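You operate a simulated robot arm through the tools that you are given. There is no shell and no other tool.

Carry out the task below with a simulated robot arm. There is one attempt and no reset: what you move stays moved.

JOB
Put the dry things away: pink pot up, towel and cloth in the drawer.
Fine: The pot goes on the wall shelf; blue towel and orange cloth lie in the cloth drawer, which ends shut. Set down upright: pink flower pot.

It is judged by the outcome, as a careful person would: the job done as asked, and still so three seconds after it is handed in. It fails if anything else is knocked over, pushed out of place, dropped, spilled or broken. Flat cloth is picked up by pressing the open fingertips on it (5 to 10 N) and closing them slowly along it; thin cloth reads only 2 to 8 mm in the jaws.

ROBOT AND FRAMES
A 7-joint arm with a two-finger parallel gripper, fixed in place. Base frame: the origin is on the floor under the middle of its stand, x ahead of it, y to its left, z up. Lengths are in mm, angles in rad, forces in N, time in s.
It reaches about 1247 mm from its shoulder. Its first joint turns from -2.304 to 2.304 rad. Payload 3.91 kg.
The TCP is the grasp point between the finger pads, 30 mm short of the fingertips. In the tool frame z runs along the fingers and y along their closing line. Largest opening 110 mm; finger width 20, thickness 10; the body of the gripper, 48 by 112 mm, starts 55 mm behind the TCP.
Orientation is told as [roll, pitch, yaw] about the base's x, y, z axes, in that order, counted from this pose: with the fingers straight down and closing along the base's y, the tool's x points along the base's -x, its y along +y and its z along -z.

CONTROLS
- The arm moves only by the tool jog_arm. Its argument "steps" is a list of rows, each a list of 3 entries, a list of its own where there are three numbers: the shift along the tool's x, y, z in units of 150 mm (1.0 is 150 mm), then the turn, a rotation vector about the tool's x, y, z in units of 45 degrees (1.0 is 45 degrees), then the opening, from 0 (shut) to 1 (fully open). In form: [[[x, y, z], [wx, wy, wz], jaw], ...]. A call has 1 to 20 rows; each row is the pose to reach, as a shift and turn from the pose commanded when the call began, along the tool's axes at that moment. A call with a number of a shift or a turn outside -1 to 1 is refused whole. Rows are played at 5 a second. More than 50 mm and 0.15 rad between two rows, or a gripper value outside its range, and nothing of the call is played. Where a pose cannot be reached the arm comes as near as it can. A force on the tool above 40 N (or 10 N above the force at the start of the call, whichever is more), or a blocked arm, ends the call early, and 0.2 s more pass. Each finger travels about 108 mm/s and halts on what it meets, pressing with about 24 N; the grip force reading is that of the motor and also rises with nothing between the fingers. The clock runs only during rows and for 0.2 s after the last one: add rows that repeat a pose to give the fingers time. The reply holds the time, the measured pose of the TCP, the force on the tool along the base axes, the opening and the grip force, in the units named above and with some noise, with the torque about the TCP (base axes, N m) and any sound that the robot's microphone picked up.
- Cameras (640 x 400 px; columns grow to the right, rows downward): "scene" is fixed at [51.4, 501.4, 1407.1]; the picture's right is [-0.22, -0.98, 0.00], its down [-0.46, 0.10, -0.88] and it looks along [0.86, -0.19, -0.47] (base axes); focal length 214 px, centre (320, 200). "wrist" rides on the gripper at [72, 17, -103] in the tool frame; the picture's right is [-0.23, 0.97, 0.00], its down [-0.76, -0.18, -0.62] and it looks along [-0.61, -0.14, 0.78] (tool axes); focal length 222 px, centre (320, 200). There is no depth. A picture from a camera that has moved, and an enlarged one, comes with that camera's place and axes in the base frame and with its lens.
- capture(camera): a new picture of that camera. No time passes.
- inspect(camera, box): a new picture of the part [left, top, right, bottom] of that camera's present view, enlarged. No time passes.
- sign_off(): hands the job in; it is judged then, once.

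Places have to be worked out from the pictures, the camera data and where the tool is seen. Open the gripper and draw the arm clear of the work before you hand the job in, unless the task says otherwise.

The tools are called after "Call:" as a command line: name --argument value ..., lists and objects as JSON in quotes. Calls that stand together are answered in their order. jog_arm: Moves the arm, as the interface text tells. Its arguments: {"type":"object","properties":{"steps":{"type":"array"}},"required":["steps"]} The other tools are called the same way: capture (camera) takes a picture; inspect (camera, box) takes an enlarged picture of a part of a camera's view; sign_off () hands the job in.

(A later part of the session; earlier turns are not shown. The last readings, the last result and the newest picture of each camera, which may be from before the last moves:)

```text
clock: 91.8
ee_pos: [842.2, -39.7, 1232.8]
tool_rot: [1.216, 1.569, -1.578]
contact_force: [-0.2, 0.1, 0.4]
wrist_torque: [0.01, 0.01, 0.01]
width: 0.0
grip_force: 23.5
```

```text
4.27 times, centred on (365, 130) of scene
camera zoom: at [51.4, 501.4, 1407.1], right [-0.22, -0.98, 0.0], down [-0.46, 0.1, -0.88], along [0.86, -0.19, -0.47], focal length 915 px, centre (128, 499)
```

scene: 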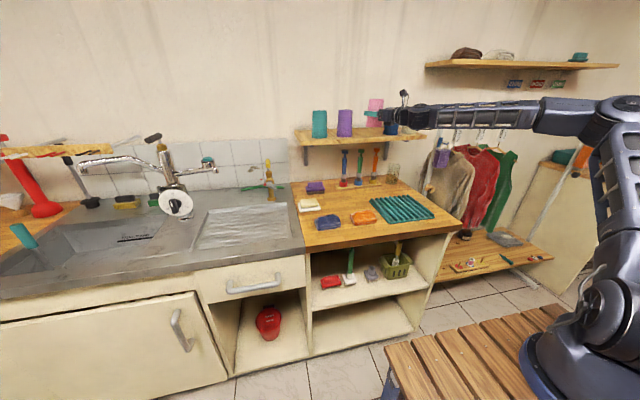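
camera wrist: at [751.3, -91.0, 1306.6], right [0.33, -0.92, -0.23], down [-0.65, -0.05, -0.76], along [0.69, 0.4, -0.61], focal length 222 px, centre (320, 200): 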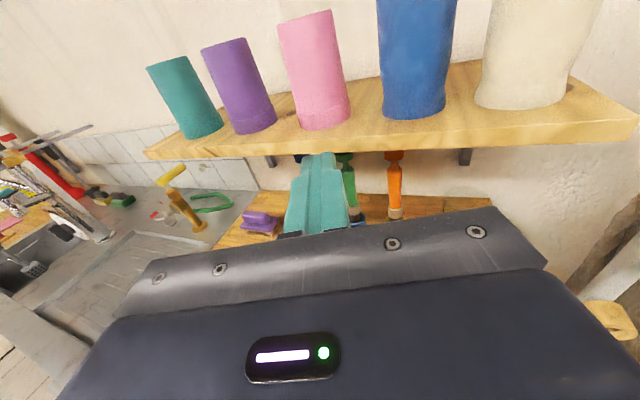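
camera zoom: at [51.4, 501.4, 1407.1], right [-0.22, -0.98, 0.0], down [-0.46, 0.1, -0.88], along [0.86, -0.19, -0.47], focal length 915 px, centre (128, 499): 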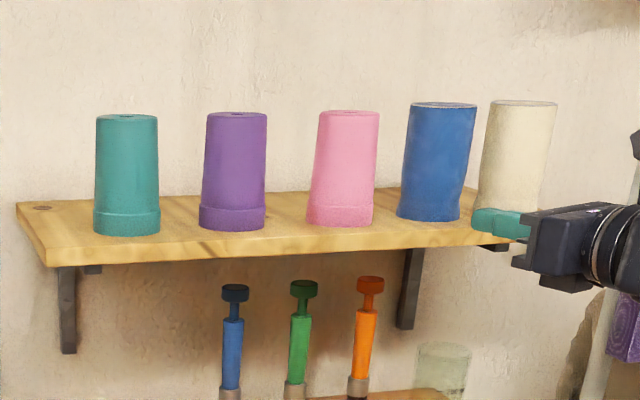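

The pink pot stands upright in line with the others on the shelf. Next is the drawer. I'll look at the whole scene and plan the route to its handle.

Call:
capture --camera "scene"

Call:
inspect --camera "scene" --box '[180, 250, 320, 340]'

```text
taken
```

scene: 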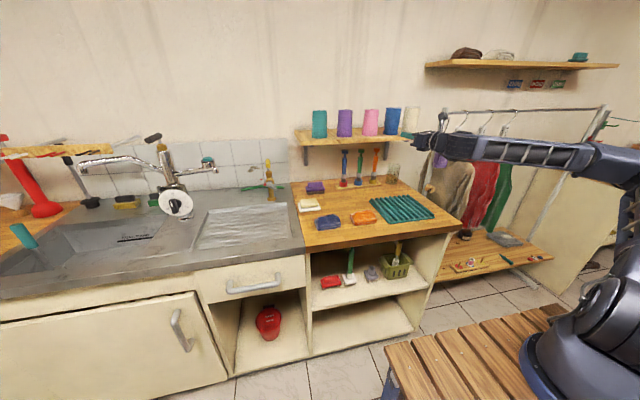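

```text
4.44 times, centred on (250, 295) of scene
camera zoom: at [51.4, 501.4, 1407.1], right [-0.22, -0.98, 0.0], down [-0.46, 0.1, -0.88], along [0.86, -0.19, -0.47], focal length 953 px, centre (631, -222)
```

zoom: 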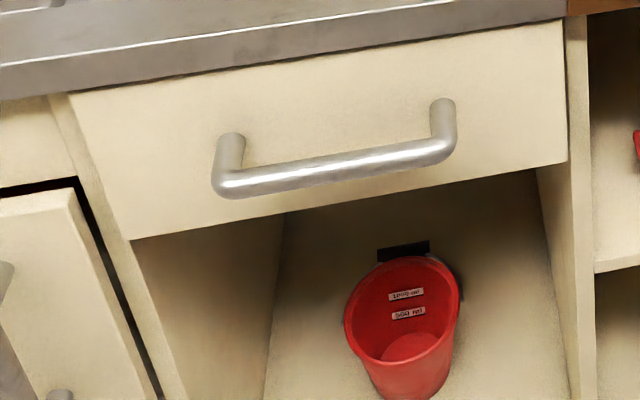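

The handle bar runs along y from about 528 to 699, at z≈785 and x≈605, standing about 48 mm off the drawer front. I'll roll the hand 90° so it closes vertically, then pitch it down to hook the bar from above-front.

Call:
jog_arm --steps '[[[0, 0, -0.05], [0, 0, -0.1], 0.3], [[0, 0, -0.1], [0, 0, -0.2], 0.3], [[0, 0, -0.15], [0, 0, -0.3], 0.3], [[0, 0, -0.2], [0, 0, -0.4], 0.3], [[0, 0, -0.25], [0, 0, -0.5], 0.3], [[0, 0, -0.3], [0, 0, -0.6], 0.3], [[0, 0, -0.35], [0, 0, -0.7], 0.3], [[0, 0, -0.4], [0, 0, -0.8], 0.3], [[0, 0, -0.45], [0, 0, -0.9], 0.3], [[0, 0, -0.5], [0, 0, -1.0], 0.3], [[0, 0, -0.5], [0, 0, -1.0], 0.3]]'

Call:
jog_arm --steps '[[[0, 0, 0], [0, 0, -0.1], 0.3], [[0, 0, 0], [0, 0, -0.2], 0.3], [[0, 0, 0], [0, 0, -0.3], 0.3], [[0, 0, 0], [0, 0, -0.4], 0.3], [[0, 0, 0], [0, 0, -0.5], 0.3], [[0, 0, 0], [0, 0, -0.6], 0.3], [[0, 0, 0], [0, 0, -0.7], 0.3], [[0, 0, 0], [0, 0, -0.8], 0.3], [[0, 0, 0], [0, 0, -0.9], 0.3], [[0, 0, 0], [0, 0, -1.0], 0.3], [[0, 0, 0], [0, 0, -1.0], 0.3]]'

```text
clock: 94.2
ee_pos: [770.0, -64.8, 1233.7]
tool_rot: [1.57, 0.784, -1.222]
contact_force: [-0.4, 0.3, 0.0]
wrist_torque: [0.01, -0.01, 0.0]
width: 33.0
grip_force: 0.0
```

```text
clock: 96.6
ee_pos: [769.5, -66.2, 1233.4]
tool_rot: [1.57, -0.001, -1.222]
contact_force: [-0.6, 0.1, 0.4]
wrist_torque: [-0.01, -0.02, -0.01]
width: 32.9
grip_force: 0.0
```

The closing line is vertical now. I'll pitch the hand 45° down while drifting left and up over the counter.

Call:
jog_arm --steps '[[[0.089, 0.04, -0.01], [0.1, 0, 0], 0.3], [[0.178, 0.08, -0.02], [0.2, 0, 0], 0.3], [[0.267, 0.12, -0.03], [0.3, 0, 0], 0.3], [[0.356, 0.16, -0.04], [0.4, 0, 0], 0.3], [[0.445, 0.2, -0.05], [0.5, 0, 0], 0.3], [[0.533, 0.24, -0.06], [0.6, 0, 0], 0.3], [[0.622, 0.28, -0.07], [0.7, 0, 0], 0.3], [[0.711, 0.32, -0.08], [0.8, 0, 0], 0.3], [[0.8, 0.36, -0.09], [0.9, 0, 0], 0.3], [[0.889, 0.4, -0.1], [1.0, 0, 0], 0.3], [[0.889, 0.4, -0.1], [1.0, 0, 0], 0.3]]'

```text
clock: 99.0
ee_pos: [712.4, 54.2, 1293.5]
tool_rot: [0.784, 0.0, -1.223]
contact_force: [0.9, -1.1, -0.2]
wrist_torque: [0.06, 0.0, 0.04]
width: 33.0
grip_force: 0.0
```

Pose is good. I'll move left in stages at this height towards the drawer side.

Call:
jog_arm --steps '[[[0.16, 0, 0], [0, 0, 0], 0.35], [[0.32, 0, 0], [0, 0, 0], 0.35], [[0.48, 0, 0], [0, 0, 0], 0.35], [[0.64, 0, 0], [0, 0, 0], 0.35], [[0.8, 0, 0], [0, 0, 0], 0.35], [[0.96, 0, 0], [0, 0, 0], 0.35], [[0.96, 0, 0], [0, 0, 0], 0.35]]'

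Call:
jog_arm --steps '[[[0.16, 0, 0], [0, 0, 0], 0.35], [[0.32, 0, 0], [0, 0, 0], 0.35], [[0.48, 0, 0], [0, 0, 0], 0.35], [[0.64, 0, 0], [0, 0, 0], 0.35], [[0.8, 0, 0], [0, 0, 0], 0.35], [[0.96, 0, 0], [0, 0, 0], 0.35], [[0.96, 0, 0], [0, 0, 0], 0.35]]'

```text
clock: 100.6
ee_pos: [662.6, 190.1, 1294.1]
tool_rot: [0.784, 0.0, -1.221]
contact_force: [0.0, 0.3, 0.2]
wrist_torque: [-0.02, -0.01, 0.02]
width: 38.5
grip_force: 0.1
```

```text
clock: 102.2
ee_pos: [612.6, 324.2, 1292.9]
tool_rot: [0.784, -0.002, -1.222]
contact_force: [-0.2, 0.3, 0.3]
wrist_torque: [0.0, 0.0, 0.05]
width: 38.6
grip_force: 0.0
```

Call:
jog_arm --steps '[[[0.16, 0, 0], [0, 0, 0], 0.35], [[0.32, 0, 0], [0, 0, 0], 0.35], [[0.48, 0, 0], [0, 0, 0], 0.35], [[0.64, 0, 0], [0, 0, 0], 0.35], [[0.8, 0, 0], [0, 0, 0], 0.35], [[0.96, 0, 0], [0, 0, 0], 0.35], [[0.96, 0, 0], [0, 0, 0], 0.35]]'

Call:
capture --camera "wrist"

Call:
capture --camera "scene"

```text
clock: 103.8
ee_pos: [561.7, 460.0, 1294.0]
tool_rot: [0.786, -0.004, -1.221]
contact_force: [-0.8, -0.1, -0.4]
wrist_torque: [0.02, 0.01, 0.02]
width: 38.5
grip_force: 0.0
```

```text
taken
camera wrist: at [481.7, 507.3, 1380.1], right [0.72, 0.02, 0.69], down [-0.27, -0.91, 0.32], along [0.63, -0.42, -0.65], focal length 222 px, centre (320, 200)
```

wrist: 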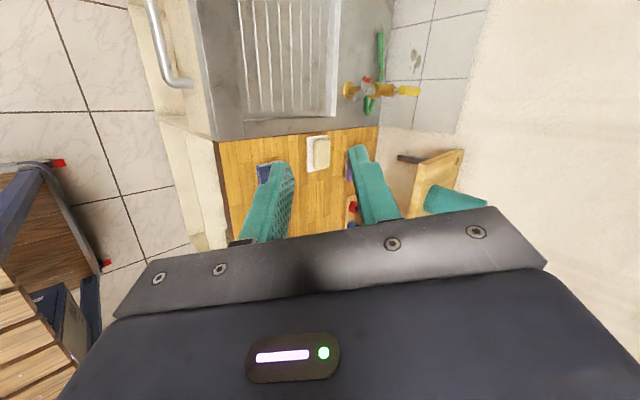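

```text
taken
```

scene: 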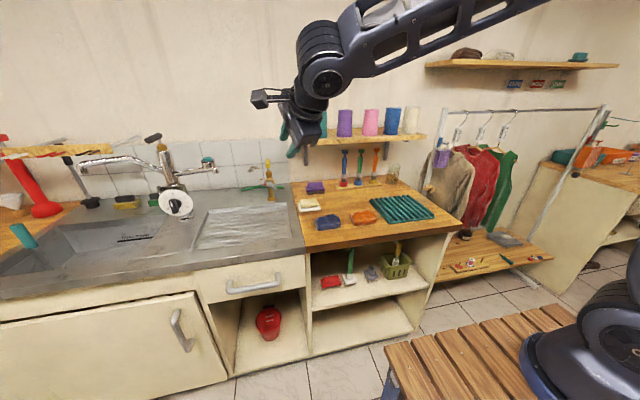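

The elbow is up now and the configuration looks comfortable. I'll zoom the wrist view on the handle to fix its position.

Call:
inspect --camera "wrist" --box '[110, 0, 250, 110]'

```text
3.64 times, centred on (180, 55) of wrist
camera zoom: at [481.7, 507.3, 1380.1], right [0.72, 0.02, 0.69], down [-0.27, -0.91, 0.32], along [0.63, -0.42, -0.65], focal length 808 px, centre (829, 727)
```

zoom: 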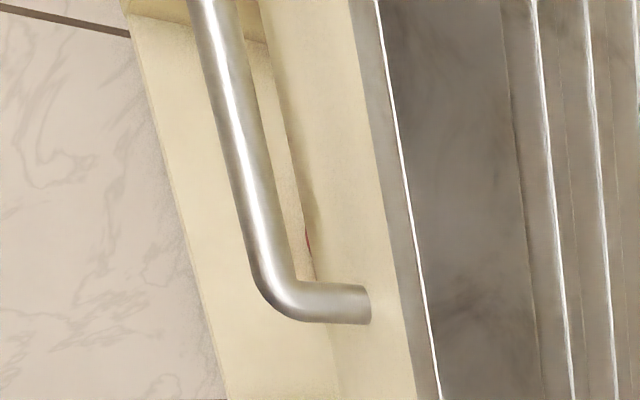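

Triangulated handle: bar axis at x≈610, z≈778, y from 530 to 699; drawer face at x≈661; counter lip at x≈649. I'll move to y≈589 and come down in front of it.

Call:
jog_arm --steps '[[[0.15, -0.02, 0.06], [0, 0, 0], 0.4], [[0.3, -0.04, 0.12], [0, 0, 0], 0.4], [[0.45, -0.06, 0.18], [0, 0, 0], 0.4], [[0.6, -0.08, 0.24], [0, 0, 0], 0.4], [[0.75, -0.1, 0.3], [0, 0, 0], 0.4], [[0.854, -0.116, 0.355], [0, 0, 0], 0.4], [[0.854, -0.116, 0.355], [0, 0, 0], 0.4]]'

Call:
jog_arm --steps '[[[0, -0.12, 0.12], [0, 0, 0], 0.4], [[0, -0.24, 0.24], [0, 0, 0], 0.4], [[0, -0.36, 0.36], [0, 0, 0], 0.4], [[0, -0.48, 0.48], [0, 0, 0], 0.4], [[0, -0.6, 0.6], [0, 0, 0], 0.4], [[0, -0.72, 0.72], [0, 0, 0], 0.4], [[0, -0.84, 0.84], [0, 0, 0], 0.4], [[0, -0.94, 0.94], [0, 0, 0], 0.4], [[0, -0.94, 0.94], [0, 0, 0], 0.4]]'

```text
clock: 105.4
ee_pos: [543.3, 588.8, 1243.6]
tool_rot: [0.786, -0.003, -1.223]
contact_force: [0.2, -0.3, 0.6]
wrist_torque: [0.0, 0.02, 0.0]
width: 44.1
grip_force: 0.1
```

```text
clock: 107.4
ee_pos: [543.6, 589.1, 1044.8]
tool_rot: [0.787, -0.002, -1.222]
contact_force: [0.2, 0.1, 1.2]
wrist_torque: [-0.02, -0.02, 0.01]
width: 44.2
grip_force: 0.1
```

Tracking well, now at (544, 589, 1045). I'll continue down to z≈850 and then look.

Call:
jog_arm --steps '[[[0, -0.12, 0.12], [0, 0, 0], 0.4], [[0, -0.24, 0.24], [0, 0, 0], 0.4], [[0, -0.36, 0.36], [0, 0, 0], 0.4], [[0, -0.48, 0.48], [0, 0, 0], 0.4], [[0, -0.6, 0.6], [0, 0, 0], 0.4], [[0, -0.72, 0.72], [0, 0, 0], 0.4], [[0, -0.84, 0.84], [0, 0, 0], 0.4], [[0, -0.91, 0.91], [0, 0, 0], 0.4], [[0, -0.91, 0.91], [0, 0, 0], 0.4]]'

Call:
capture --camera "wrist"

Call:
capture --camera "scene"

```text
clock: 109.4
ee_pos: [544.4, 588.9, 850.2]
tool_rot: [0.785, -0.003, -1.222]
contact_force: [0.1, 0.2, 0.3]
wrist_torque: [0.0, -0.04, 0.03]
width: 44.0
grip_force: 0.1
```

```text
taken
camera wrist: at [462.8, 636.4, 936.0], right [0.72, 0.02, 0.69], down [-0.27, -0.91, 0.32], along [0.63, -0.42, -0.65], focal length 222 px, centre (320, 200)
```

wrist: 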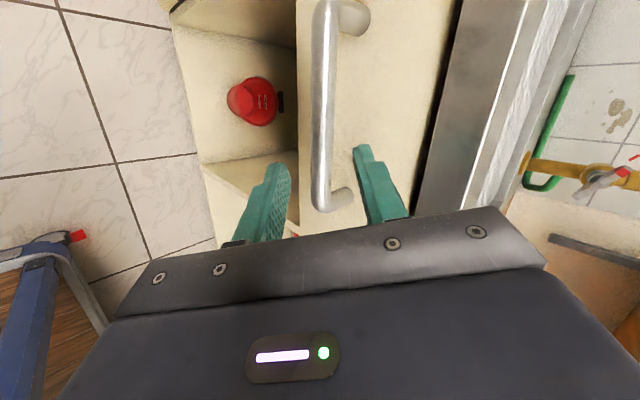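

```text
taken
```

scene: 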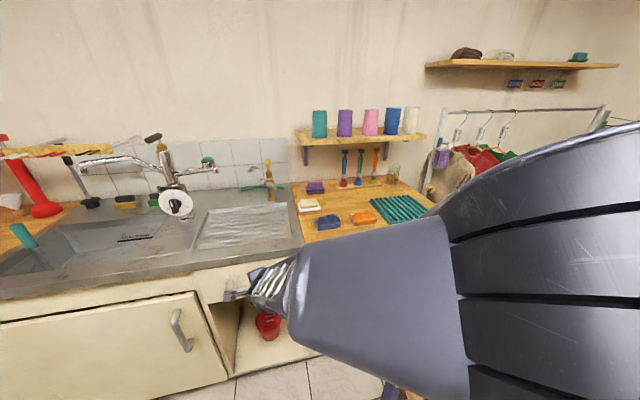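

The bar sits neatly between the two fingers in the wrist view, and the aim point is near its middle. I'll advance 90 mm along the fingers with a 4 mm sideways correction, checking for contact.

Call:
jog_arm --steps '[[[0, 0.01, 0.1], [0, 0, 0], 0.4], [[0, 0.02, 0.2], [0, 0, 0], 0.4], [[0, 0.027, 0.3], [0, 0, 0], 0.4], [[0, 0.027, 0.4], [0, 0, 0], 0.4], [[0, 0.027, 0.48], [0, 0, 0], 0.4], [[0, 0.027, 0.54], [0, 0, 0], 0.4], [[0, 0.027, 0.6], [0, 0, 0], 0.4], [[0, 0.027, 0.6], [0, 0, 0], 0.4]]'

Call:
capture --camera "wrist"

```text
clock: 111.2
ee_pos: [605.7, 611.5, 790.5]
tool_rot: [0.785, -0.003, -1.222]
contact_force: [0.4, 0.2, 0.3]
wrist_torque: [0.0, -0.01, 0.01]
width: 44.1
grip_force: 0.0
```

```text
taken
camera wrist: at [524.7, 659.5, 875.6], right [0.72, 0.02, 0.69], down [-0.27, -0.91, 0.32], along [0.63, -0.42, -0.65], focal length 222 px, centre (320, 200)
```

wrist: 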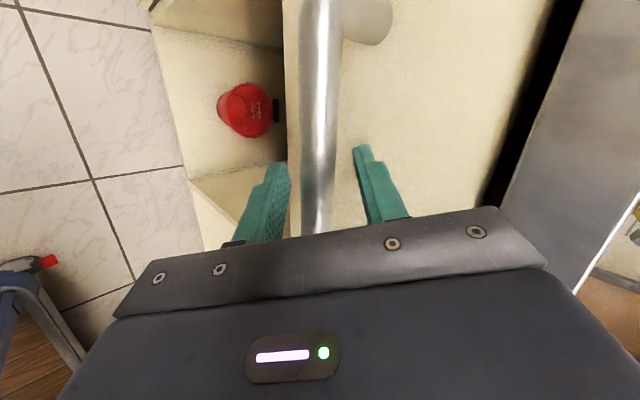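

The bar lies between the pads near the grasp point. I'll close on it.

Call:
jog_arm --steps '[[[0, 0, 0], [0, 0, 0], 0.3], [[0, 0, 0], [0, 0, 0], 0.2], [[0, 0, 0], [0, 0, 0], 0.1], [[0, 0, 0], [0, 0, 0], 0.05], [[0, 0, 0], [0, 0, 0], 0.05]]'

```text
clock: 112.4
ee_pos: [606.2, 611.7, 789.5]
tool_rot: [0.785, -0.002, -1.223]
contact_force: [-11.7, -5.8, -11.6]
wrist_torque: [0.81, 0.23, -0.91]
width: 26.9
grip_force: 45.0
```

The fingers hold the bar (27 mm with the hand's slant), but there is an off-centre push of about 17 N. I'll shift the hand 3 mm to relax it.

Call:
jog_arm --steps '[[[0, -0.01, 0], [0, 0, 0], 0.05], [[0, -0.02, 0], [0, 0, 0], 0.05], [[0, -0.02, 0], [0, 0, 0], 0.05]]'

```text
clock: 113.2
ee_pos: [603.9, 610.9, 790.0]
tool_rot: [0.788, 0.001, -1.221]
contact_force: [2.4, 5.3, 8.0]
wrist_torque: [0.86, -0.08, -1.05]
width: 27.3
grip_force: 44.7
```

Balanced enough. I'll pull the drawer straight out along -x, slowly, 60 mm first.

Call:
jog_arm --steps '[[[0.023, -0.044, -0.044], [0, 0, 0], 0.05], [[0.046, -0.089, -0.089], [0, 0, 0], 0.05], [[0.068, -0.133, -0.133], [0, 0, 0], 0.05], [[0.091, -0.177, -0.177], [0, 0, 0], 0.05], [[0.114, -0.221, -0.221], [0, 0, 0], 0.05], [[0.137, -0.266, -0.266], [0, 0, 0], 0.05]]'

Call:
capture --camera "wrist"

```text
clock: 114.6
ee_pos: [543.2, 611.4, 788.9]
tool_rot: [0.789, 0.0, -1.222]
contact_force: [-0.9, 14.6, 24.7]
wrist_torque: [1.56, -0.3, -0.18]
width: 27.3
grip_force: 45.0
```

```text
taken
camera wrist: at [462.0, 659.0, 874.8], right [0.72, 0.02, 0.69], down [-0.27, -0.91, 0.31], along [0.63, -0.42, -0.65], focal length 222 px, centre (320, 200)
```

wrist: 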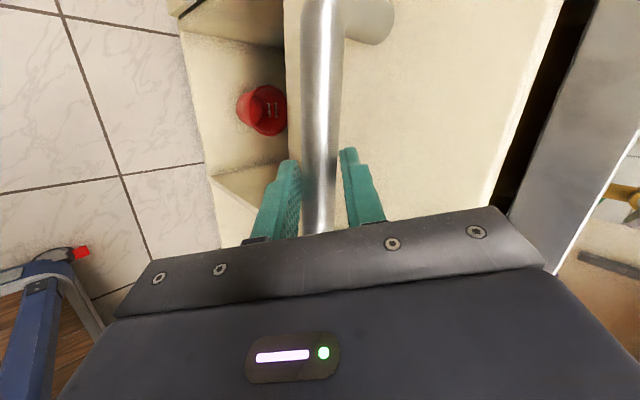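

The drawer is moving, 60 mm so far. A vertical force of 25 N has built up, so I'll lift 3 mm to relax it while continuing to pull.

Call:
jog_arm --steps '[[[0.0094, 0.0156, -0.0108], [0, 0, 0], 0.05], [[0.032, -0.029, -0.055], [0, 0, 0], 0.05], [[0.055, -0.073, -0.1], [0, 0, 0], 0.05], [[0.077, -0.117, -0.144], [0, 0, 0], 0.05], [[0.1, -0.161, -0.188], [0, 0, 0], 0.05], [[0.123, -0.206, -0.232], [0, 0, 0], 0.05]]'

```text
clock: 116.0
ee_pos: [493.5, 610.9, 789.2]
tool_rot: [0.782, -0.004, -1.22]
contact_force: [-1.6, -5.6, -18.6]
wrist_torque: [1.14, 0.23, -0.61]
width: 27.2
grip_force: 45.0
```

Pulled 110 mm. I'll ease back 1.5 mm vertically and keep pulling.

Call:
jog_arm --steps '[[[-0.003, -0.008, 0.006], [0, 0, 0], 0.05], [[0.02, -0.052, -0.038], [0, 0, 0], 0.05], [[0.043, -0.097, -0.083], [0, 0, 0], 0.05], [[0.065, -0.141, -0.127], [0, 0, 0], 0.05], [[0.088, -0.185, -0.171], [0, 0, 0], 0.05], [[0.111, -0.229, -0.215], [0, 0, 0], 0.05], [[0.134, -0.274, -0.26], [0, 0, 0], 0.05]]'

Call:
capture --camera "scene"

Call:
capture --camera "wrist"

```text
clock: 117.6
ee_pos: [433.1, 612.1, 788.3]
tool_rot: [0.784, -0.002, -1.223]
contact_force: [-0.3, -9.9, -2.6]
wrist_torque: [1.26, 0.11, -0.39]
width: 27.2
grip_force: 45.4
```

```text
taken
```

scene: 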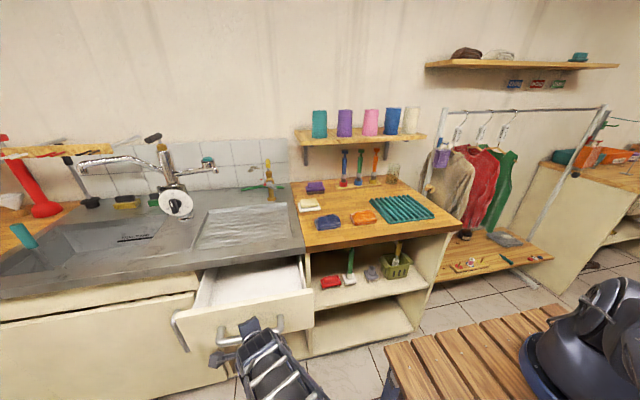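

```text
taken
camera wrist: at [351.9, 659.1, 874.9], right [0.73, 0.02, 0.69], down [-0.27, -0.91, 0.32], along [0.63, -0.42, -0.65], focal length 222 px, centre (320, 200)
```

wrist: 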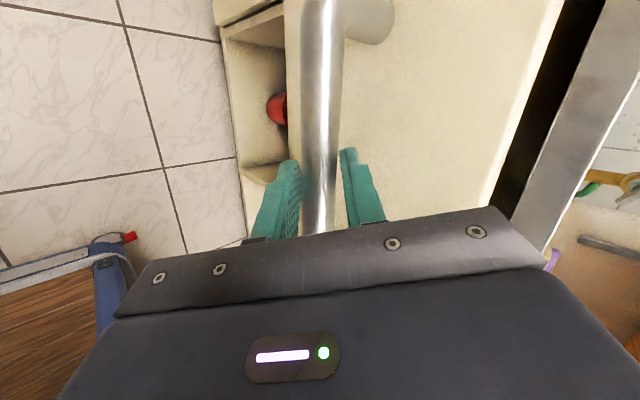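

The drawer is open about 170 mm and looks empty inside. I'll pull about 50 mm more for comfortable access.

Call:
jog_arm --steps '[[[0.02, -0.044, -0.044], [0, 0, 0], 0.05], [[0.043, -0.089, -0.089], [0, 0, 0], 0.05], [[0.065, -0.133, -0.133], [0, 0, 0], 0.05], [[0.088, -0.177, -0.177], [0, 0, 0], 0.05], [[0.111, -0.221, -0.221], [0, 0, 0], 0.05]]'

```text
clock: 118.8
ee_pos: [383.6, 611.9, 789.1]
tool_rot: [0.785, -0.001, -1.221]
contact_force: [-0.3, 1.3, 0.6]
wrist_torque: [1.42, -0.05, -0.21]
width: 27.1
grip_force: 44.9
```

Pulled 220 mm in total and the forces are relaxed. I'll open the fingers and back off along the finger direction.

Call:
jog_arm --steps '[[[0, 0, 0], [0, 0, 0], 0.3], [[0, 0, 0], [0, 0, 0], 0.4], [[0, 0, 0], [0, 0, 0], 0.45], [[0, 0, 0], [0, 0, 0], 0.45]]'

Call:
jog_arm --steps '[[[0, 0, -0.1], [0, 0, 0], 0.45], [[0, 0, -0.2], [0, 0, 0], 0.45], [[0, 0, -0.3], [0, 0, 0], 0.45], [[0, 0, -0.4], [0, 0, 0], 0.45], [[0, 0, -0.5], [0, 0, 0], 0.45], [[0, 0, -0.6], [0, 0, 0], 0.45], [[0, 0, -0.6], [0, 0, 0], 0.45]]'

Call:
capture --camera "wrist"

Call:
capture --camera "scene"

```text
clock: 119.8
ee_pos: [382.9, 611.7, 788.8]
tool_rot: [0.785, 0.0, -1.222]
contact_force: [0.9, 0.6, 0.1]
wrist_torque: [-0.02, 0.04, 0.0]
width: 49.5
grip_force: 0.0
```

```text
clock: 121.4
ee_pos: [323.0, 590.7, 852.9]
tool_rot: [0.785, 0.0, -1.221]
contact_force: [0.3, 1.3, 0.0]
wrist_torque: [-0.01, -0.02, -0.01]
width: 49.8
grip_force: 0.0
```

```text
taken
camera wrist: at [242.2, 636.8, 938.6], right [0.72, 0.02, 0.69], down [-0.27, -0.91, 0.32], along [0.63, -0.42, -0.65], focal length 222 px, centre (320, 200)
```

wrist: 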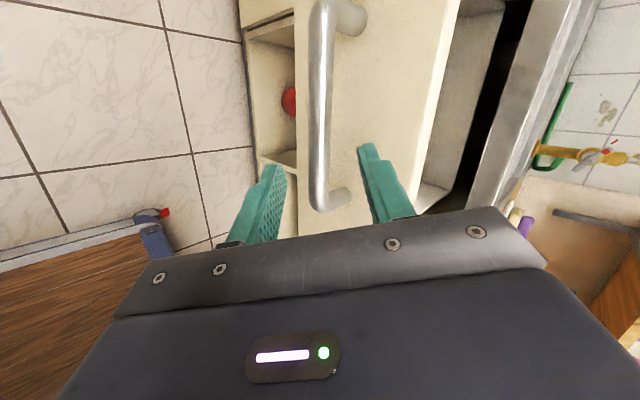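

```text
taken
```

scene: 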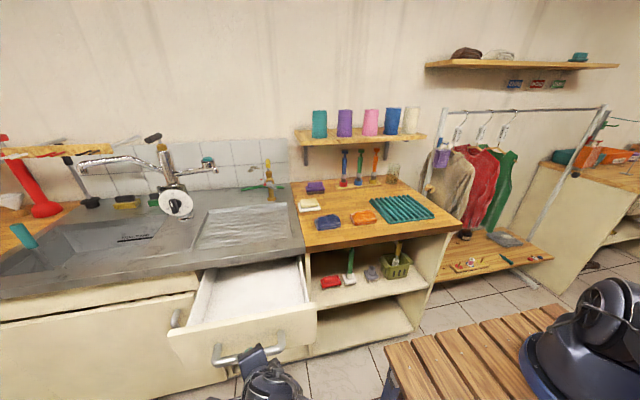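

The drawer stands open about 220 mm and is empty. I'll go straight up clear of it, then head over to look at the cloths.

Call:
jog_arm --steps '[[[0, 0.14, -0.14], [0, 0, 0], 0.45], [[0, 0.28, -0.28], [0, 0, 0], 0.45], [[0, 0.42, -0.42], [0, 0, 0], 0.45], [[0, 0.56, -0.56], [0, 0, 0], 0.45], [[0, 0.7, -0.7], [0, 0, 0], 0.45], [[0, 0.84, -0.84], [0, 0, 0], 0.45], [[0, 0.94, -0.94], [0, 0, 0], 0.45], [[0, 0.94, -0.94], [0, 0, 0], 0.45]]'

```text
clock: 123.2
ee_pos: [329.8, 594.0, 1052.4]
tool_rot: [0.778, -0.004, -1.22]
contact_force: [0.7, 0.9, 0.0]
wrist_torque: [-0.01, 0.01, 0.01]
width: 49.4
grip_force: 0.1
out of reach, approached as far as the arm can: row 6, 7, 8
```

Call:
jog_arm --steps '[[[-0.11, 0.12, 0.012], [0, 0, 0], 0.45], [[-0.22, 0.24, 0.024], [0, 0, 0], 0.45], [[-0.33, 0.35, 0.036], [0, 0, 0], 0.45], [[-0.45, 0.47, 0.048], [0, 0, 0], 0.45], [[-0.56, 0.59, 0.06], [0, 0, 0], 0.45], [[-0.68, 0.71, 0.071], [0, 0, 0], 0.45], [[-0.79, 0.83, 0.083], [0, 0, 0], 0.45], [[-0.906, 0.943, 0.095], [0, 0, 0], 0.45], [[-0.906, 0.943, 0.095], [0, 0, 0], 0.45]]'

```text
clock: 125.2
ee_pos: [478.4, 505.6, 1143.0]
tool_rot: [0.786, -0.002, -1.223]
contact_force: [0.0, 0.0, 0.3]
wrist_torque: [0.02, -0.01, 0.0]
width: 49.5
grip_force: 0.1
```

Call:
jog_arm --steps '[[[-0.084, 0.053, 0.024], [0.1, 0, 0], 0.45], [[-0.168, 0.105, 0.049], [0.2, 0, 0], 0.45], [[-0.251, 0.158, 0.073], [0.3, 0, 0], 0.45], [[-0.335, 0.211, 0.098], [0.4, 0, 0], 0.45], [[-0.419, 0.263, 0.122], [0.5, 0, 0], 0.45], [[-0.503, 0.316, 0.147], [0.6, 0, 0], 0.45], [[-0.587, 0.369, 0.171], [0.7, 0, 0], 0.45], [[-0.67, 0.421, 0.196], [0.8, 0, 0], 0.45], [[-0.754, 0.474, 0.22], [0.9, 0, 0], 0.45], [[-0.838, 0.527, 0.245], [1.0, 0, 0], 0.45], [[-0.838, 0.527, 0.245], [1.0, 0, 0], 0.45]]'

```text
clock: 127.6
ee_pos: [599.8, 414.2, 1172.1]
tool_rot: [-0.002, 0.0, -1.222]
contact_force: [0.1, -0.4, 0.2]
wrist_torque: [0.03, -0.01, -0.01]
width: 49.6
grip_force: 0.0
```

Call:
capture --camera "wrist"

Call:
capture --camera "scene"

```text
taken
camera wrist: at [591.4, 488.5, 1275.6], right [0.99, 0.12, 0.0], down [0.09, -0.78, 0.62], along [0.07, -0.62, -0.78], focal length 222 px, centre (320, 200)
```

wrist: 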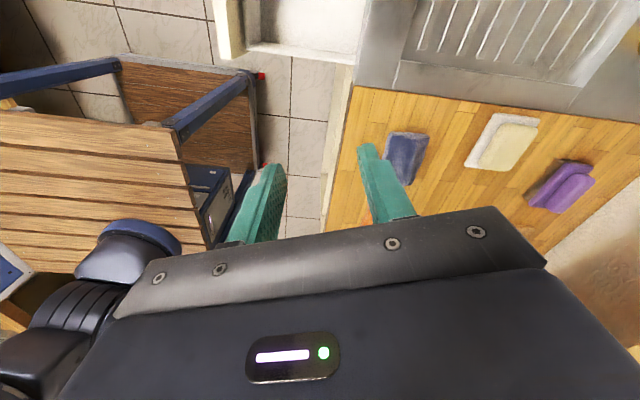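

```text
taken
```

scene: 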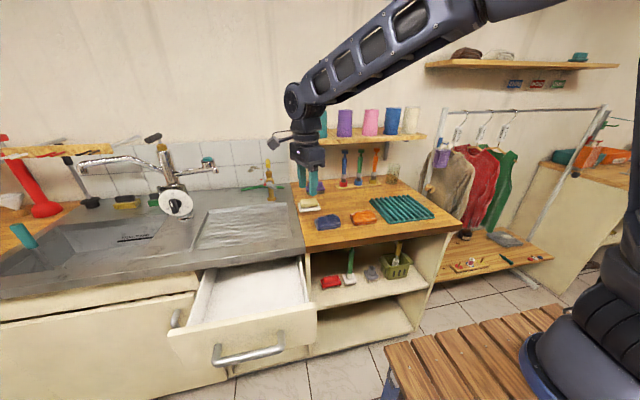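

Call:
inspect --camera "scene" --box '[310, 205, 350, 235]'

Call:
inspect --camera "scene" --box '[345, 205, 385, 230]'

Call:
inspect --camera "wrist" --box '[360, 110, 470, 200]'

Call:
inspect --camera "scene" --box '[160, 250, 330, 380]'

```text
13.33 times, centred on (330, 220) of scene
camera zoom: at [51.4, 501.4, 1407.1], right [-0.22, -0.98, 0.0], down [-0.46, 0.1, -0.88], along [0.86, -0.19, -0.47], focal length 2860 px, centre (187, -67)
```

zoom: 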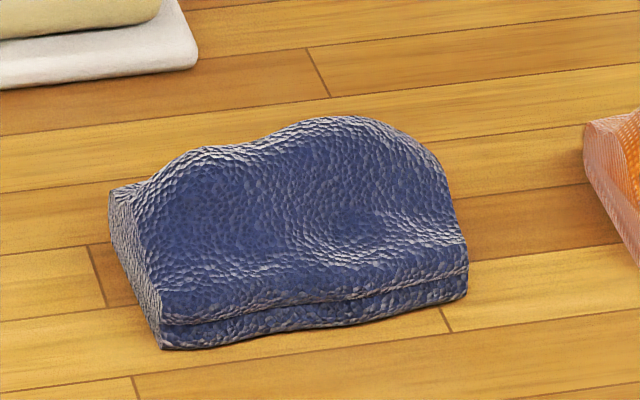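

```text
16.00 times, centred on (365, 218) of scene
camera zoom: at [51.4, 501.4, 1407.1], right [-0.22, -0.98, 0.0], down [-0.46, 0.1, -0.88], along [0.86, -0.19, -0.47], focal length 3432 px, centre (-400, -80)
```

zoom: 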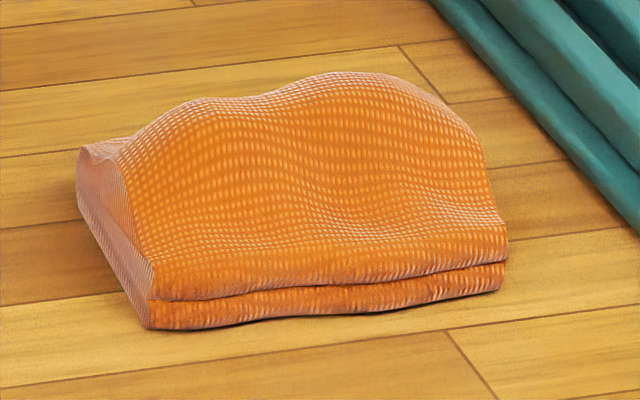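

```text
4.44 times, centred on (415, 155) of wrist
camera zoom: at [591.4, 488.5, 1275.6], right [0.99, 0.12, 0.0], down [0.09, -0.78, 0.62], along [0.07, -0.62, -0.78], focal length 987 px, centre (-102, 400)
```

zoom: 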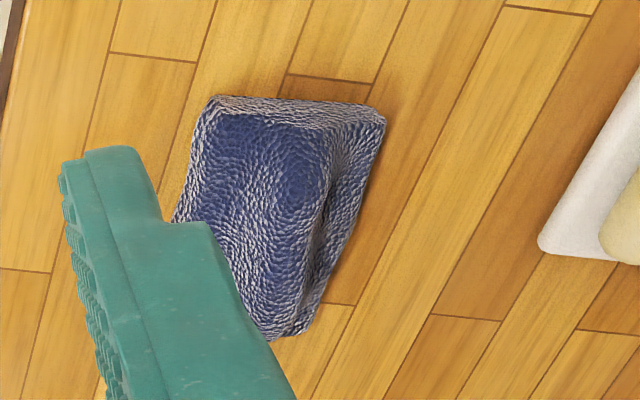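

```text
3.08 times, centred on (245, 315) of scene
camera zoom: at [51.4, 501.4, 1407.1], right [-0.22, -0.98, 0.0], down [-0.46, 0.1, -0.88], along [0.86, -0.19, -0.47], focal length 660 px, centre (551, -154)
```

zoom: 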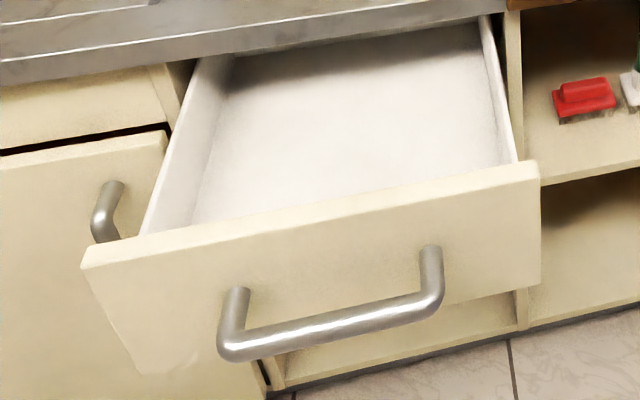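

Both cloths are thick folded bundles, about 100 mm in y by 75 mm in x, with a raised ridge near the back edge. I'll square the hand (fingers down, closing along x) and move above the blue towel at about (757, 311).

Call:
jog_arm --steps '[[[-0.11, 0.078, 0.03], [0, 0, 0.049], 0.6], [[-0.22, 0.157, 0.08], [0, 0, 0.099], 0.7], [[-0.33, 0.235, 0.15], [0, 0, 0.148], 0.8], [[-0.44, 0.313, 0.22], [0, 0, 0.197], 0.9], [[-0.55, 0.392, 0.3], [0, 0, 0.247], 0.9], [[-0.66, 0.47, 0.38], [0, 0, 0.296], 0.9], [[-0.77, 0.548, 0.46], [0, 0, 0.345], 0.9], [[-0.88, 0.627, 0.55], [0, 0, 0.395], 0.9], [[-0.987, 0.705, 0.6], [0, 0, 0.444], 0.9], [[-0.987, 0.705, 0.667], [0, 0, 0.444], 0.9], [[-0.987, 0.705, 0.667], [0, 0, 0.444], 0.9]]'

Call:
capture --camera "wrist"

Call:
inspect --camera "scene" --box '[270, 110, 390, 240]'

```text
clock: 130.0
ee_pos: [749.2, 310.6, 1071.8]
tool_rot: [0.0, -0.001, -1.57]
contact_force: [-0.2, -0.1, 0.6]
wrist_torque: [-0.03, 0.03, 0.0]
width: 98.7
grip_force: 0.1
```

```text
taken
camera wrist: at [767.7, 383.8, 1175.6], right [0.97, -0.23, 0.0], down [-0.18, -0.76, 0.62], along [-0.14, -0.61, -0.78], focal length 222 px, centre (320, 200)
```

wrist: 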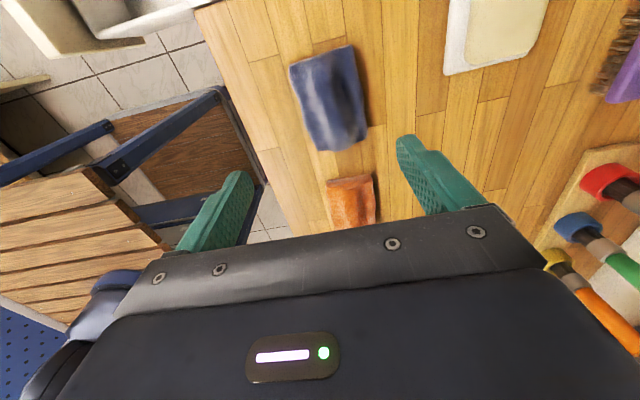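

```text
3.08 times, centred on (330, 175) of scene
camera zoom: at [51.4, 501.4, 1407.1], right [-0.22, -0.98, 0.0], down [-0.46, 0.1, -0.88], along [0.86, -0.19, -0.47], focal length 660 px, centre (289, 277)
```

zoom: 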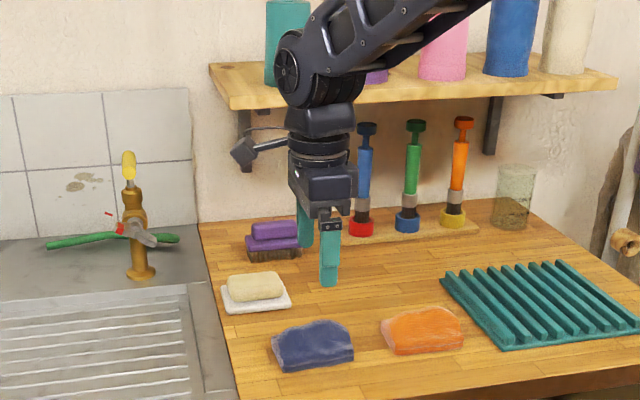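

Call:
inspect --camera "wrist" --box '[260, 30, 400, 160]'

```text
3.08 times, centred on (330, 95) of wrist
camera zoom: at [767.7, 383.8, 1175.6], right [0.97, -0.23, 0.0], down [-0.18, -0.76, 0.62], along [-0.14, -0.61, -0.78], focal length 684 px, centre (289, 523)
```

zoom: 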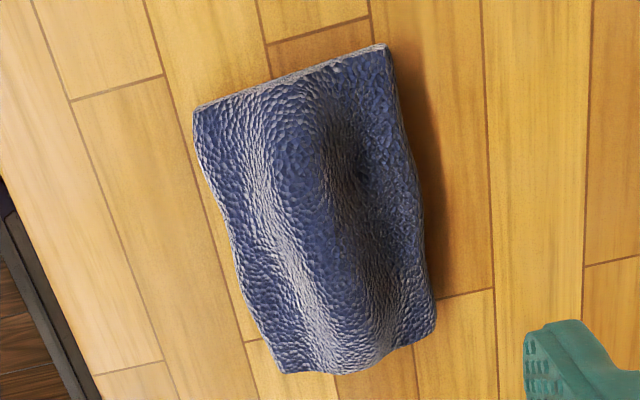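

The towel spans x≈732–797, y≈262–360, centred at (764, 312). I'll centre over it and descend with the fingers open 99 mm, straddling it front to back.

Call:
jog_arm --steps '[[[0.009, 0.05, 0.06], [0, 0, 0], 0.9], [[0.009, 0.1, 0.16], [0, 0, 0], 0.9], [[0.009, 0.102, 0.26], [0, 0, 0], 0.9], [[0.009, 0.102, 0.36], [0, 0, 0], 0.9], [[0.009, 0.102, 0.46], [0, 0, 0], 0.9], [[0.009, 0.102, 0.56], [0, 0, 0], 0.9], [[0.009, 0.102, 0.66], [0, 0, 0], 0.9], [[0.009, 0.102, 0.72], [0, 0, 0], 0.9], [[0.009, 0.102, 0.72], [0, 0, 0], 0.9]]'

Call:
inspect --camera "scene" --box '[290, 170, 370, 240]'

Call:
capture --camera "wrist"

```text
clock: 132.0
ee_pos: [765.0, 312.3, 962.9]
tool_rot: [-0.002, -0.001, -1.57]
contact_force: [-0.4, -0.4, 0.7]
wrist_torque: [0.01, 0.01, 0.03]
width: 99.1
grip_force: 0.1
```

```text
5.71 times, centred on (330, 205) of scene
camera zoom: at [51.4, 501.4, 1407.1], right [-0.22, -0.98, 0.0], down [-0.46, 0.1, -0.88], along [0.86, -0.19, -0.47], focal length 1226 px, centre (263, 171)
```

zoom: 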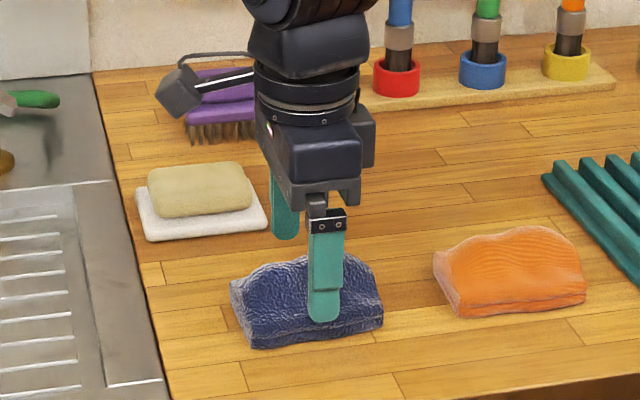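

```text
taken
camera wrist: at [782.1, 384.9, 1067.5], right [0.97, -0.23, 0.0], down [-0.18, -0.76, 0.62], along [-0.14, -0.61, -0.78], focal length 222 px, centre (320, 200)
```

wrist: 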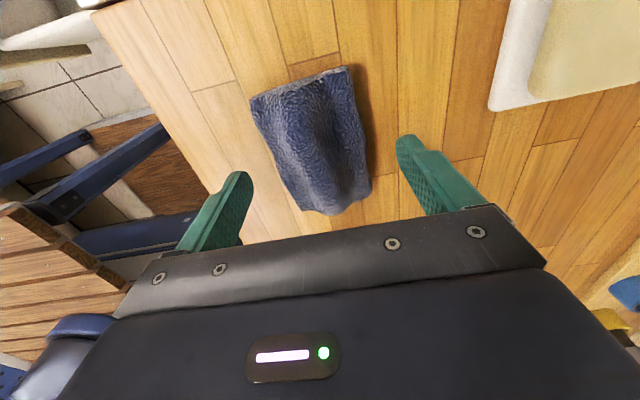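

The towel sits between the fingers. I'll descend slowly until the tips just touch the counter.

Call:
jog_arm --steps '[[[0, -0.02, 0.033], [0, 0, 0], 0.9], [[0, -0.02, 0.067], [0, 0, 0], 0.9], [[0, -0.02, 0.1], [0, 0, 0], 0.9], [[0, -0.02, 0.12], [0, 0, 0], 0.9], [[0, -0.02, 0.133], [0, 0, 0], 0.9]]'

```text
clock: 133.2
ee_pos: [762.2, 312.9, 943.8]
tool_rot: [0.001, -0.001, -1.571]
contact_force: [0.3, 0.4, 0.2]
wrist_torque: [-0.01, 0.01, -0.01]
width: 99.3
grip_force: 0.0
```

Call:
jog_arm --steps '[[[0, 0, 0.01], [0, 0, 0], 0.9], [[0, 0, 0.02], [0, 0, 0], 0.9], [[0, 0, 0.03], [0, 0, 0], 0.9]]'

```text
clock: 134.0
ee_pos: [762.0, 312.8, 939.0]
tool_rot: [0.0, -0.001, -1.571]
contact_force: [0.3, 0.1, 0.5]
wrist_torque: [0.0, 0.04, 0.03]
width: 99.2
grip_force: 0.0
```

Call:
jog_arm --steps '[[[0, 0, 0.007], [0, 0, 0], 0.9], [[0, 0, 0.013], [0, 0, 0], 0.9], [[0, 0, 0.02], [0, 0, 0], 0.9]]'

```text
clock: 134.8
ee_pos: [762.9, 312.6, 936.6]
tool_rot: [0.0, -0.001, -1.57]
contact_force: [-0.3, -0.2, 0.2]
wrist_torque: [0.0, -0.04, 0.02]
width: 99.0
grip_force: 0.1
```

No contact yet at z≈937; the counter must be slightly lower than I judged. I'll continue in small steps.

Call:
jog_arm --steps '[[[0, 0, 0.01], [0, 0, 0], 0.9], [[0, 0, 0.02], [0, 0, 0], 0.9]]'

Call:
jog_arm --steps '[[[0, 0, 0.01], [0, 0, 0], 0.9], [[0, 0, 0.02], [0, 0, 0], 0.9]]'

```text
clock: 135.4
ee_pos: [762.8, 312.1, 933.2]
tool_rot: [0.0, -0.002, -1.57]
contact_force: [0.6, -0.8, 0.0]
wrist_torque: [-0.02, 0.01, -0.01]
width: 99.0
grip_force: 0.1
```

```text
clock: 136.0
ee_pos: [761.7, 313.5, 930.7]
tool_rot: [-0.001, -0.001, -1.569]
contact_force: [-0.1, 0.4, 0.1]
wrist_torque: [0.0, 0.01, 0.01]
width: 99.1
grip_force: 0.1
```

Call:
jog_arm --steps '[[[0, 0, 0.01], [0, 0, 0], 0.9], [[0, 0, 0.02], [0, 0, 0], 0.9]]'

Call:
inspect --camera "scene" --box '[300, 190, 360, 240]'

```text
clock: 136.6
ee_pos: [761.6, 313.9, 930.3]
tool_rot: [0.004, 0.0, -1.572]
contact_force: [-1.3, -1.7, 37.9]
wrist_torque: [-0.14, 2.14, 0.2]
width: 99.4
grip_force: 0.6
```

```text
8.00 times, centred on (330, 215) of scene
camera zoom: at [51.4, 501.4, 1407.1], right [-0.22, -0.98, 0.0], down [-0.46, 0.1, -0.88], along [0.86, -0.19, -0.47], focal length 1716 px, centre (240, 80)
```

zoom: 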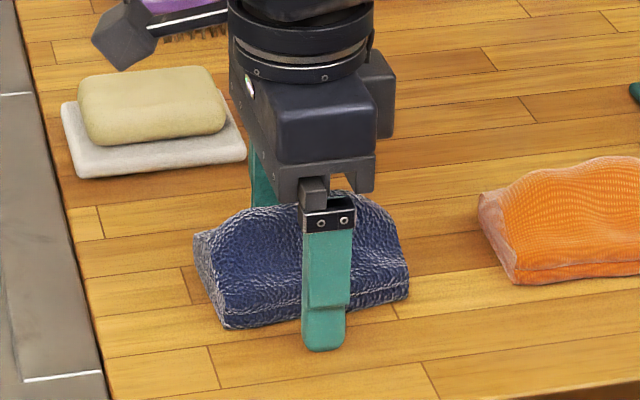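

Tips are on the counter (z≈900) with 38 N, too firm. I'll back off about 2.3 mm to a light touch, then close slowly on the towel.

Call:
jog_arm --steps '[[[0, 0, -0.01], [0, 0, 0], 0.9], [[0, 0, -0.0155], [0, 0, 0], 0.9], [[0, 0, -0.0155], [0, 0, 0], 0.9]]'

```text
clock: 137.4
ee_pos: [762.3, 313.0, 930.9]
tool_rot: [-0.001, 0.0, -1.572]
contact_force: [1.5, 3.3, 27.0]
wrist_torque: [0.19, 1.39, -0.32]
width: 98.2
grip_force: 0.1
```

Call:
jog_arm --steps '[[[0, 0, -0.007], [0, 0, 0], 0.9], [[0, 0, -0.0135], [0, 0, 0], 0.9], [[0, 0, -0.0135], [0, 0, 0], 0.9]]'

```text
clock: 138.2
ee_pos: [761.5, 313.2, 930.5]
tool_rot: [-0.001, -0.001, -1.569]
contact_force: [-0.4, 0.6, -0.2]
wrist_torque: [-0.03, -0.01, 0.0]
width: 98.8
grip_force: 0.1
```

Now the tips just hover at the counter with zero force. I'll close slowly around the towel.

Call:
jog_arm --steps '[[[0, 0, 0], [0, 0, 0], 0.84], [[0, 0, 0], [0, 0, 0], 0.78], [[0, 0, 0], [0, 0, 0], 0.72], [[0, 0, 0], [0, 0, 0], 0.66], [[0, 0, 0], [0, 0, 0], 0.6], [[0, 0, 0], [0, 0, 0], 0.55], [[0, 0, 0], [0, 0, 0], 0.5], [[0, 0, 0], [0, 0, 0], 0.5]]'

Call:
inspect --camera "scene" --box '[300, 190, 360, 240]'

Call:
inspect --camera "wrist" --box '[200, 50, 440, 230]'

```text
clock: 140.0
ee_pos: [761.5, 311.9, 931.4]
tool_rot: [0.0, 0.0, -1.571]
contact_force: [-0.9, 0.2, 0.4]
wrist_torque: [0.0, -0.01, 0.05]
width: 70.0
grip_force: 24.1
```

```text
8.00 times, centred on (330, 215) of scene
camera zoom: at [51.4, 501.4, 1407.1], right [-0.22, -0.98, 0.0], down [-0.46, 0.1, -0.88], along [0.86, -0.19, -0.47], focal length 1716 px, centre (240, 80)
```

zoom: 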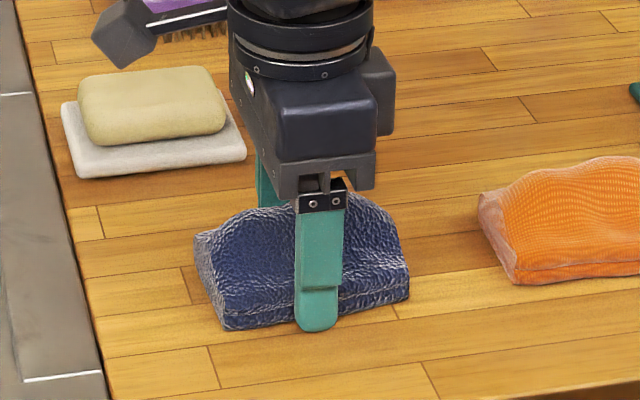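

```text
2.22 times, centred on (320, 140) of wrist
camera zoom: at [779.6, 385.5, 1035.5], right [0.97, -0.23, 0.0], down [-0.18, -0.76, 0.62], along [-0.14, -0.61, -0.78], focal length 494 px, centre (320, 333)
```

zoom: 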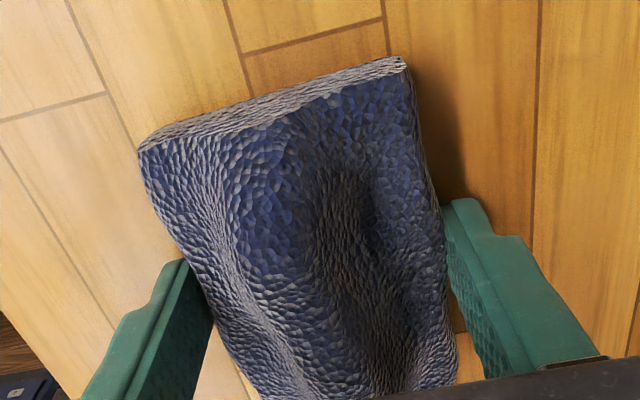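

The fingers stopped at 70 mm with 24 N, so the towel is firm enough to grip by its sides. I'll lift 20 mm and check.

Call:
jog_arm --steps '[[[0, 0, 0], [0, 0, 0], 0.4], [[0, 0, -0.02], [0, 0, 0], 0.3], [[0, 0, -0.05], [0, 0, 0], 0.3], [[0, 0, -0.09], [0, 0, 0], 0.3], [[0, 0, -0.133], [0, 0, 0], 0.3], [[0, 0, -0.133], [0, 0, 0], 0.3]]'

Call:
inspect --camera "scene" --box '[300, 185, 360, 235]'

```text
clock: 141.4
ee_pos: [762.4, 313.4, 951.6]
tool_rot: [-0.001, -0.002, -1.57]
contact_force: [0.9, 0.4, -0.8]
wrist_torque: [-0.01, -0.02, 0.02]
width: 69.7
grip_force: 24.0
```

```text
8.00 times, centred on (330, 210) of scene
camera zoom: at [51.4, 501.4, 1407.1], right [-0.22, -0.98, 0.0], down [-0.46, 0.1, -0.88], along [0.86, -0.19, -0.47], focal length 1716 px, centre (240, 120)
```

zoom: 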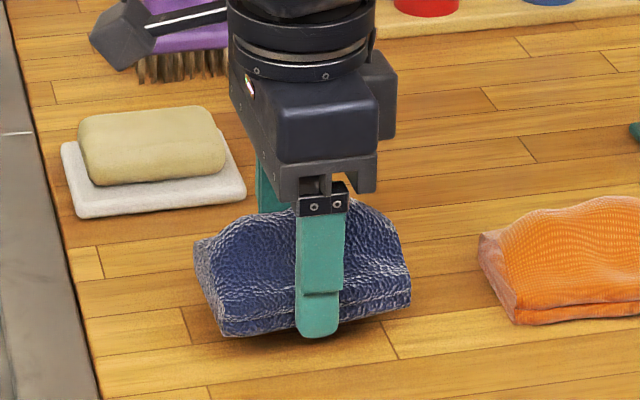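

The towel is held and lifted (its shadow is visible beneath). I'll raise it well clear and carry it over to the drawer.

Call:
jog_arm --steps '[[[0, 0, -0.12], [0, 0, 0], 0.3], [[0, 0, -0.25], [0, 0, 0], 0.3], [[0, 0, -0.4], [0, 0, 0], 0.3], [[0, 0, -0.55], [0, 0, 0], 0.3], [[0, 0, -0.7], [0, 0, 0], 0.3], [[0, 0, -0.85], [0, 0, 0], 0.3], [[0, 0, -1.0], [0, 0, 0], 0.3], [[0, 0, -1.0], [0, 0, 0], 0.3]]'

Call:
jog_arm --steps '[[[0.12, -0.12, 0], [0, 0, 0], 0.3], [[0.24, -0.24, 0], [0, 0, 0], 0.3], [[0.36, -0.36, 0], [0, 0, 0], 0.3], [[0.48, -0.48, 0], [0, 0, 0], 0.3], [[0.6, -0.6, 0], [0, 0, 0], 0.3], [[0.72, -0.72, 0], [0, 0, 0], 0.3], [[0.84, -0.84, 0], [0, 0, 0], 0.3], [[0.96, -0.96, 0], [0, 0, 0], 0.3], [[0.96, -0.96, 0], [0, 0, 0], 0.3]]'

```text
clock: 143.2
ee_pos: [761.3, 314.1, 1101.5]
tool_rot: [0.001, -0.002, -1.57]
contact_force: [0.6, 0.5, -0.7]
wrist_torque: [0.0, -0.01, 0.05]
width: 69.6
grip_force: 23.9
```

```text
clock: 145.2
ee_pos: [617.2, 458.4, 1102.2]
tool_rot: [0.001, -0.002, -1.571]
contact_force: [0.3, -0.3, -0.4]
wrist_torque: [-0.02, -0.02, 0.0]
width: 69.4
grip_force: 24.1
```

Call:
jog_arm --steps '[[[0.12, -0.056, 0], [0, 0, 0], 0.3], [[0.24, -0.112, 0], [0, 0, 0], 0.3], [[0.36, -0.168, 0], [0, 0, 0], 0.3], [[0.48, -0.224, 0], [0, 0, 0], 0.3], [[0.6, -0.28, 0], [0, 0, 0], 0.3], [[0.72, -0.336, 0], [0, 0, 0], 0.3], [[0.84, -0.392, 0], [0, 0, 0], 0.3], [[0.947, -0.447, 0], [0, 0, 0], 0.3], [[0.947, -0.447, 0], [0, 0, 0], 0.3]]'

Call:
jog_arm --steps '[[[0.12, 0, 0], [0, 0, 0], 0.3], [[0.24, 0, 0], [0, 0, 0], 0.3], [[0.36, 0, 0], [0, 0, 0], 0.3], [[0.48, 0, 0], [0, 0, 0], 0.3], [[0.58, 0, 0], [0, 0, 0], 0.3], [[0.58, 0, 0], [0, 0, 0], 0.3]]'

Call:
capture --camera "wrist"

Call:
capture --camera "scene"

```text
clock: 147.2
ee_pos: [550.6, 599.5, 1101.3]
tool_rot: [0.001, -0.004, -1.57]
contact_force: [0.4, -0.4, -1.0]
wrist_torque: [0.01, 0.04, 0.0]
width: 69.4
grip_force: 24.0
```

```text
clock: 148.6
ee_pos: [550.4, 685.2, 1100.8]
tool_rot: [0.001, 0.0, -1.57]
contact_force: [-0.4, -0.3, -0.6]
wrist_torque: [0.03, 0.01, 0.03]
width: 69.3
grip_force: 24.1
```

```text
taken
camera wrist: at [568.5, 758.6, 1205.1], right [0.97, -0.23, 0.0], down [-0.18, -0.76, 0.62], along [-0.14, -0.61, -0.78], focal length 222 px, centre (320, 200)
```

wrist: 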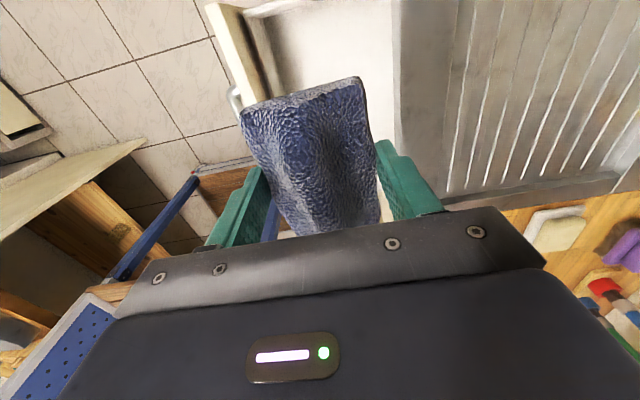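

```text
taken
```

scene: 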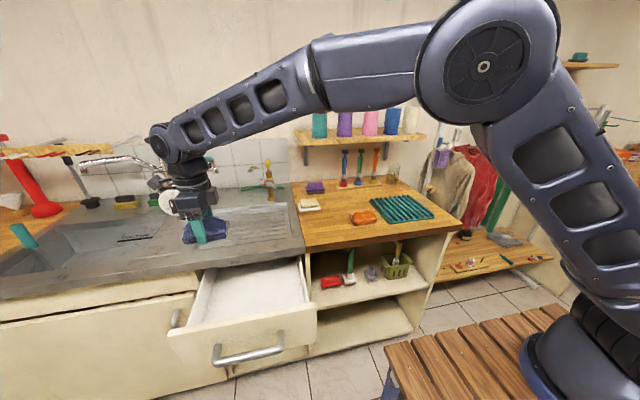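

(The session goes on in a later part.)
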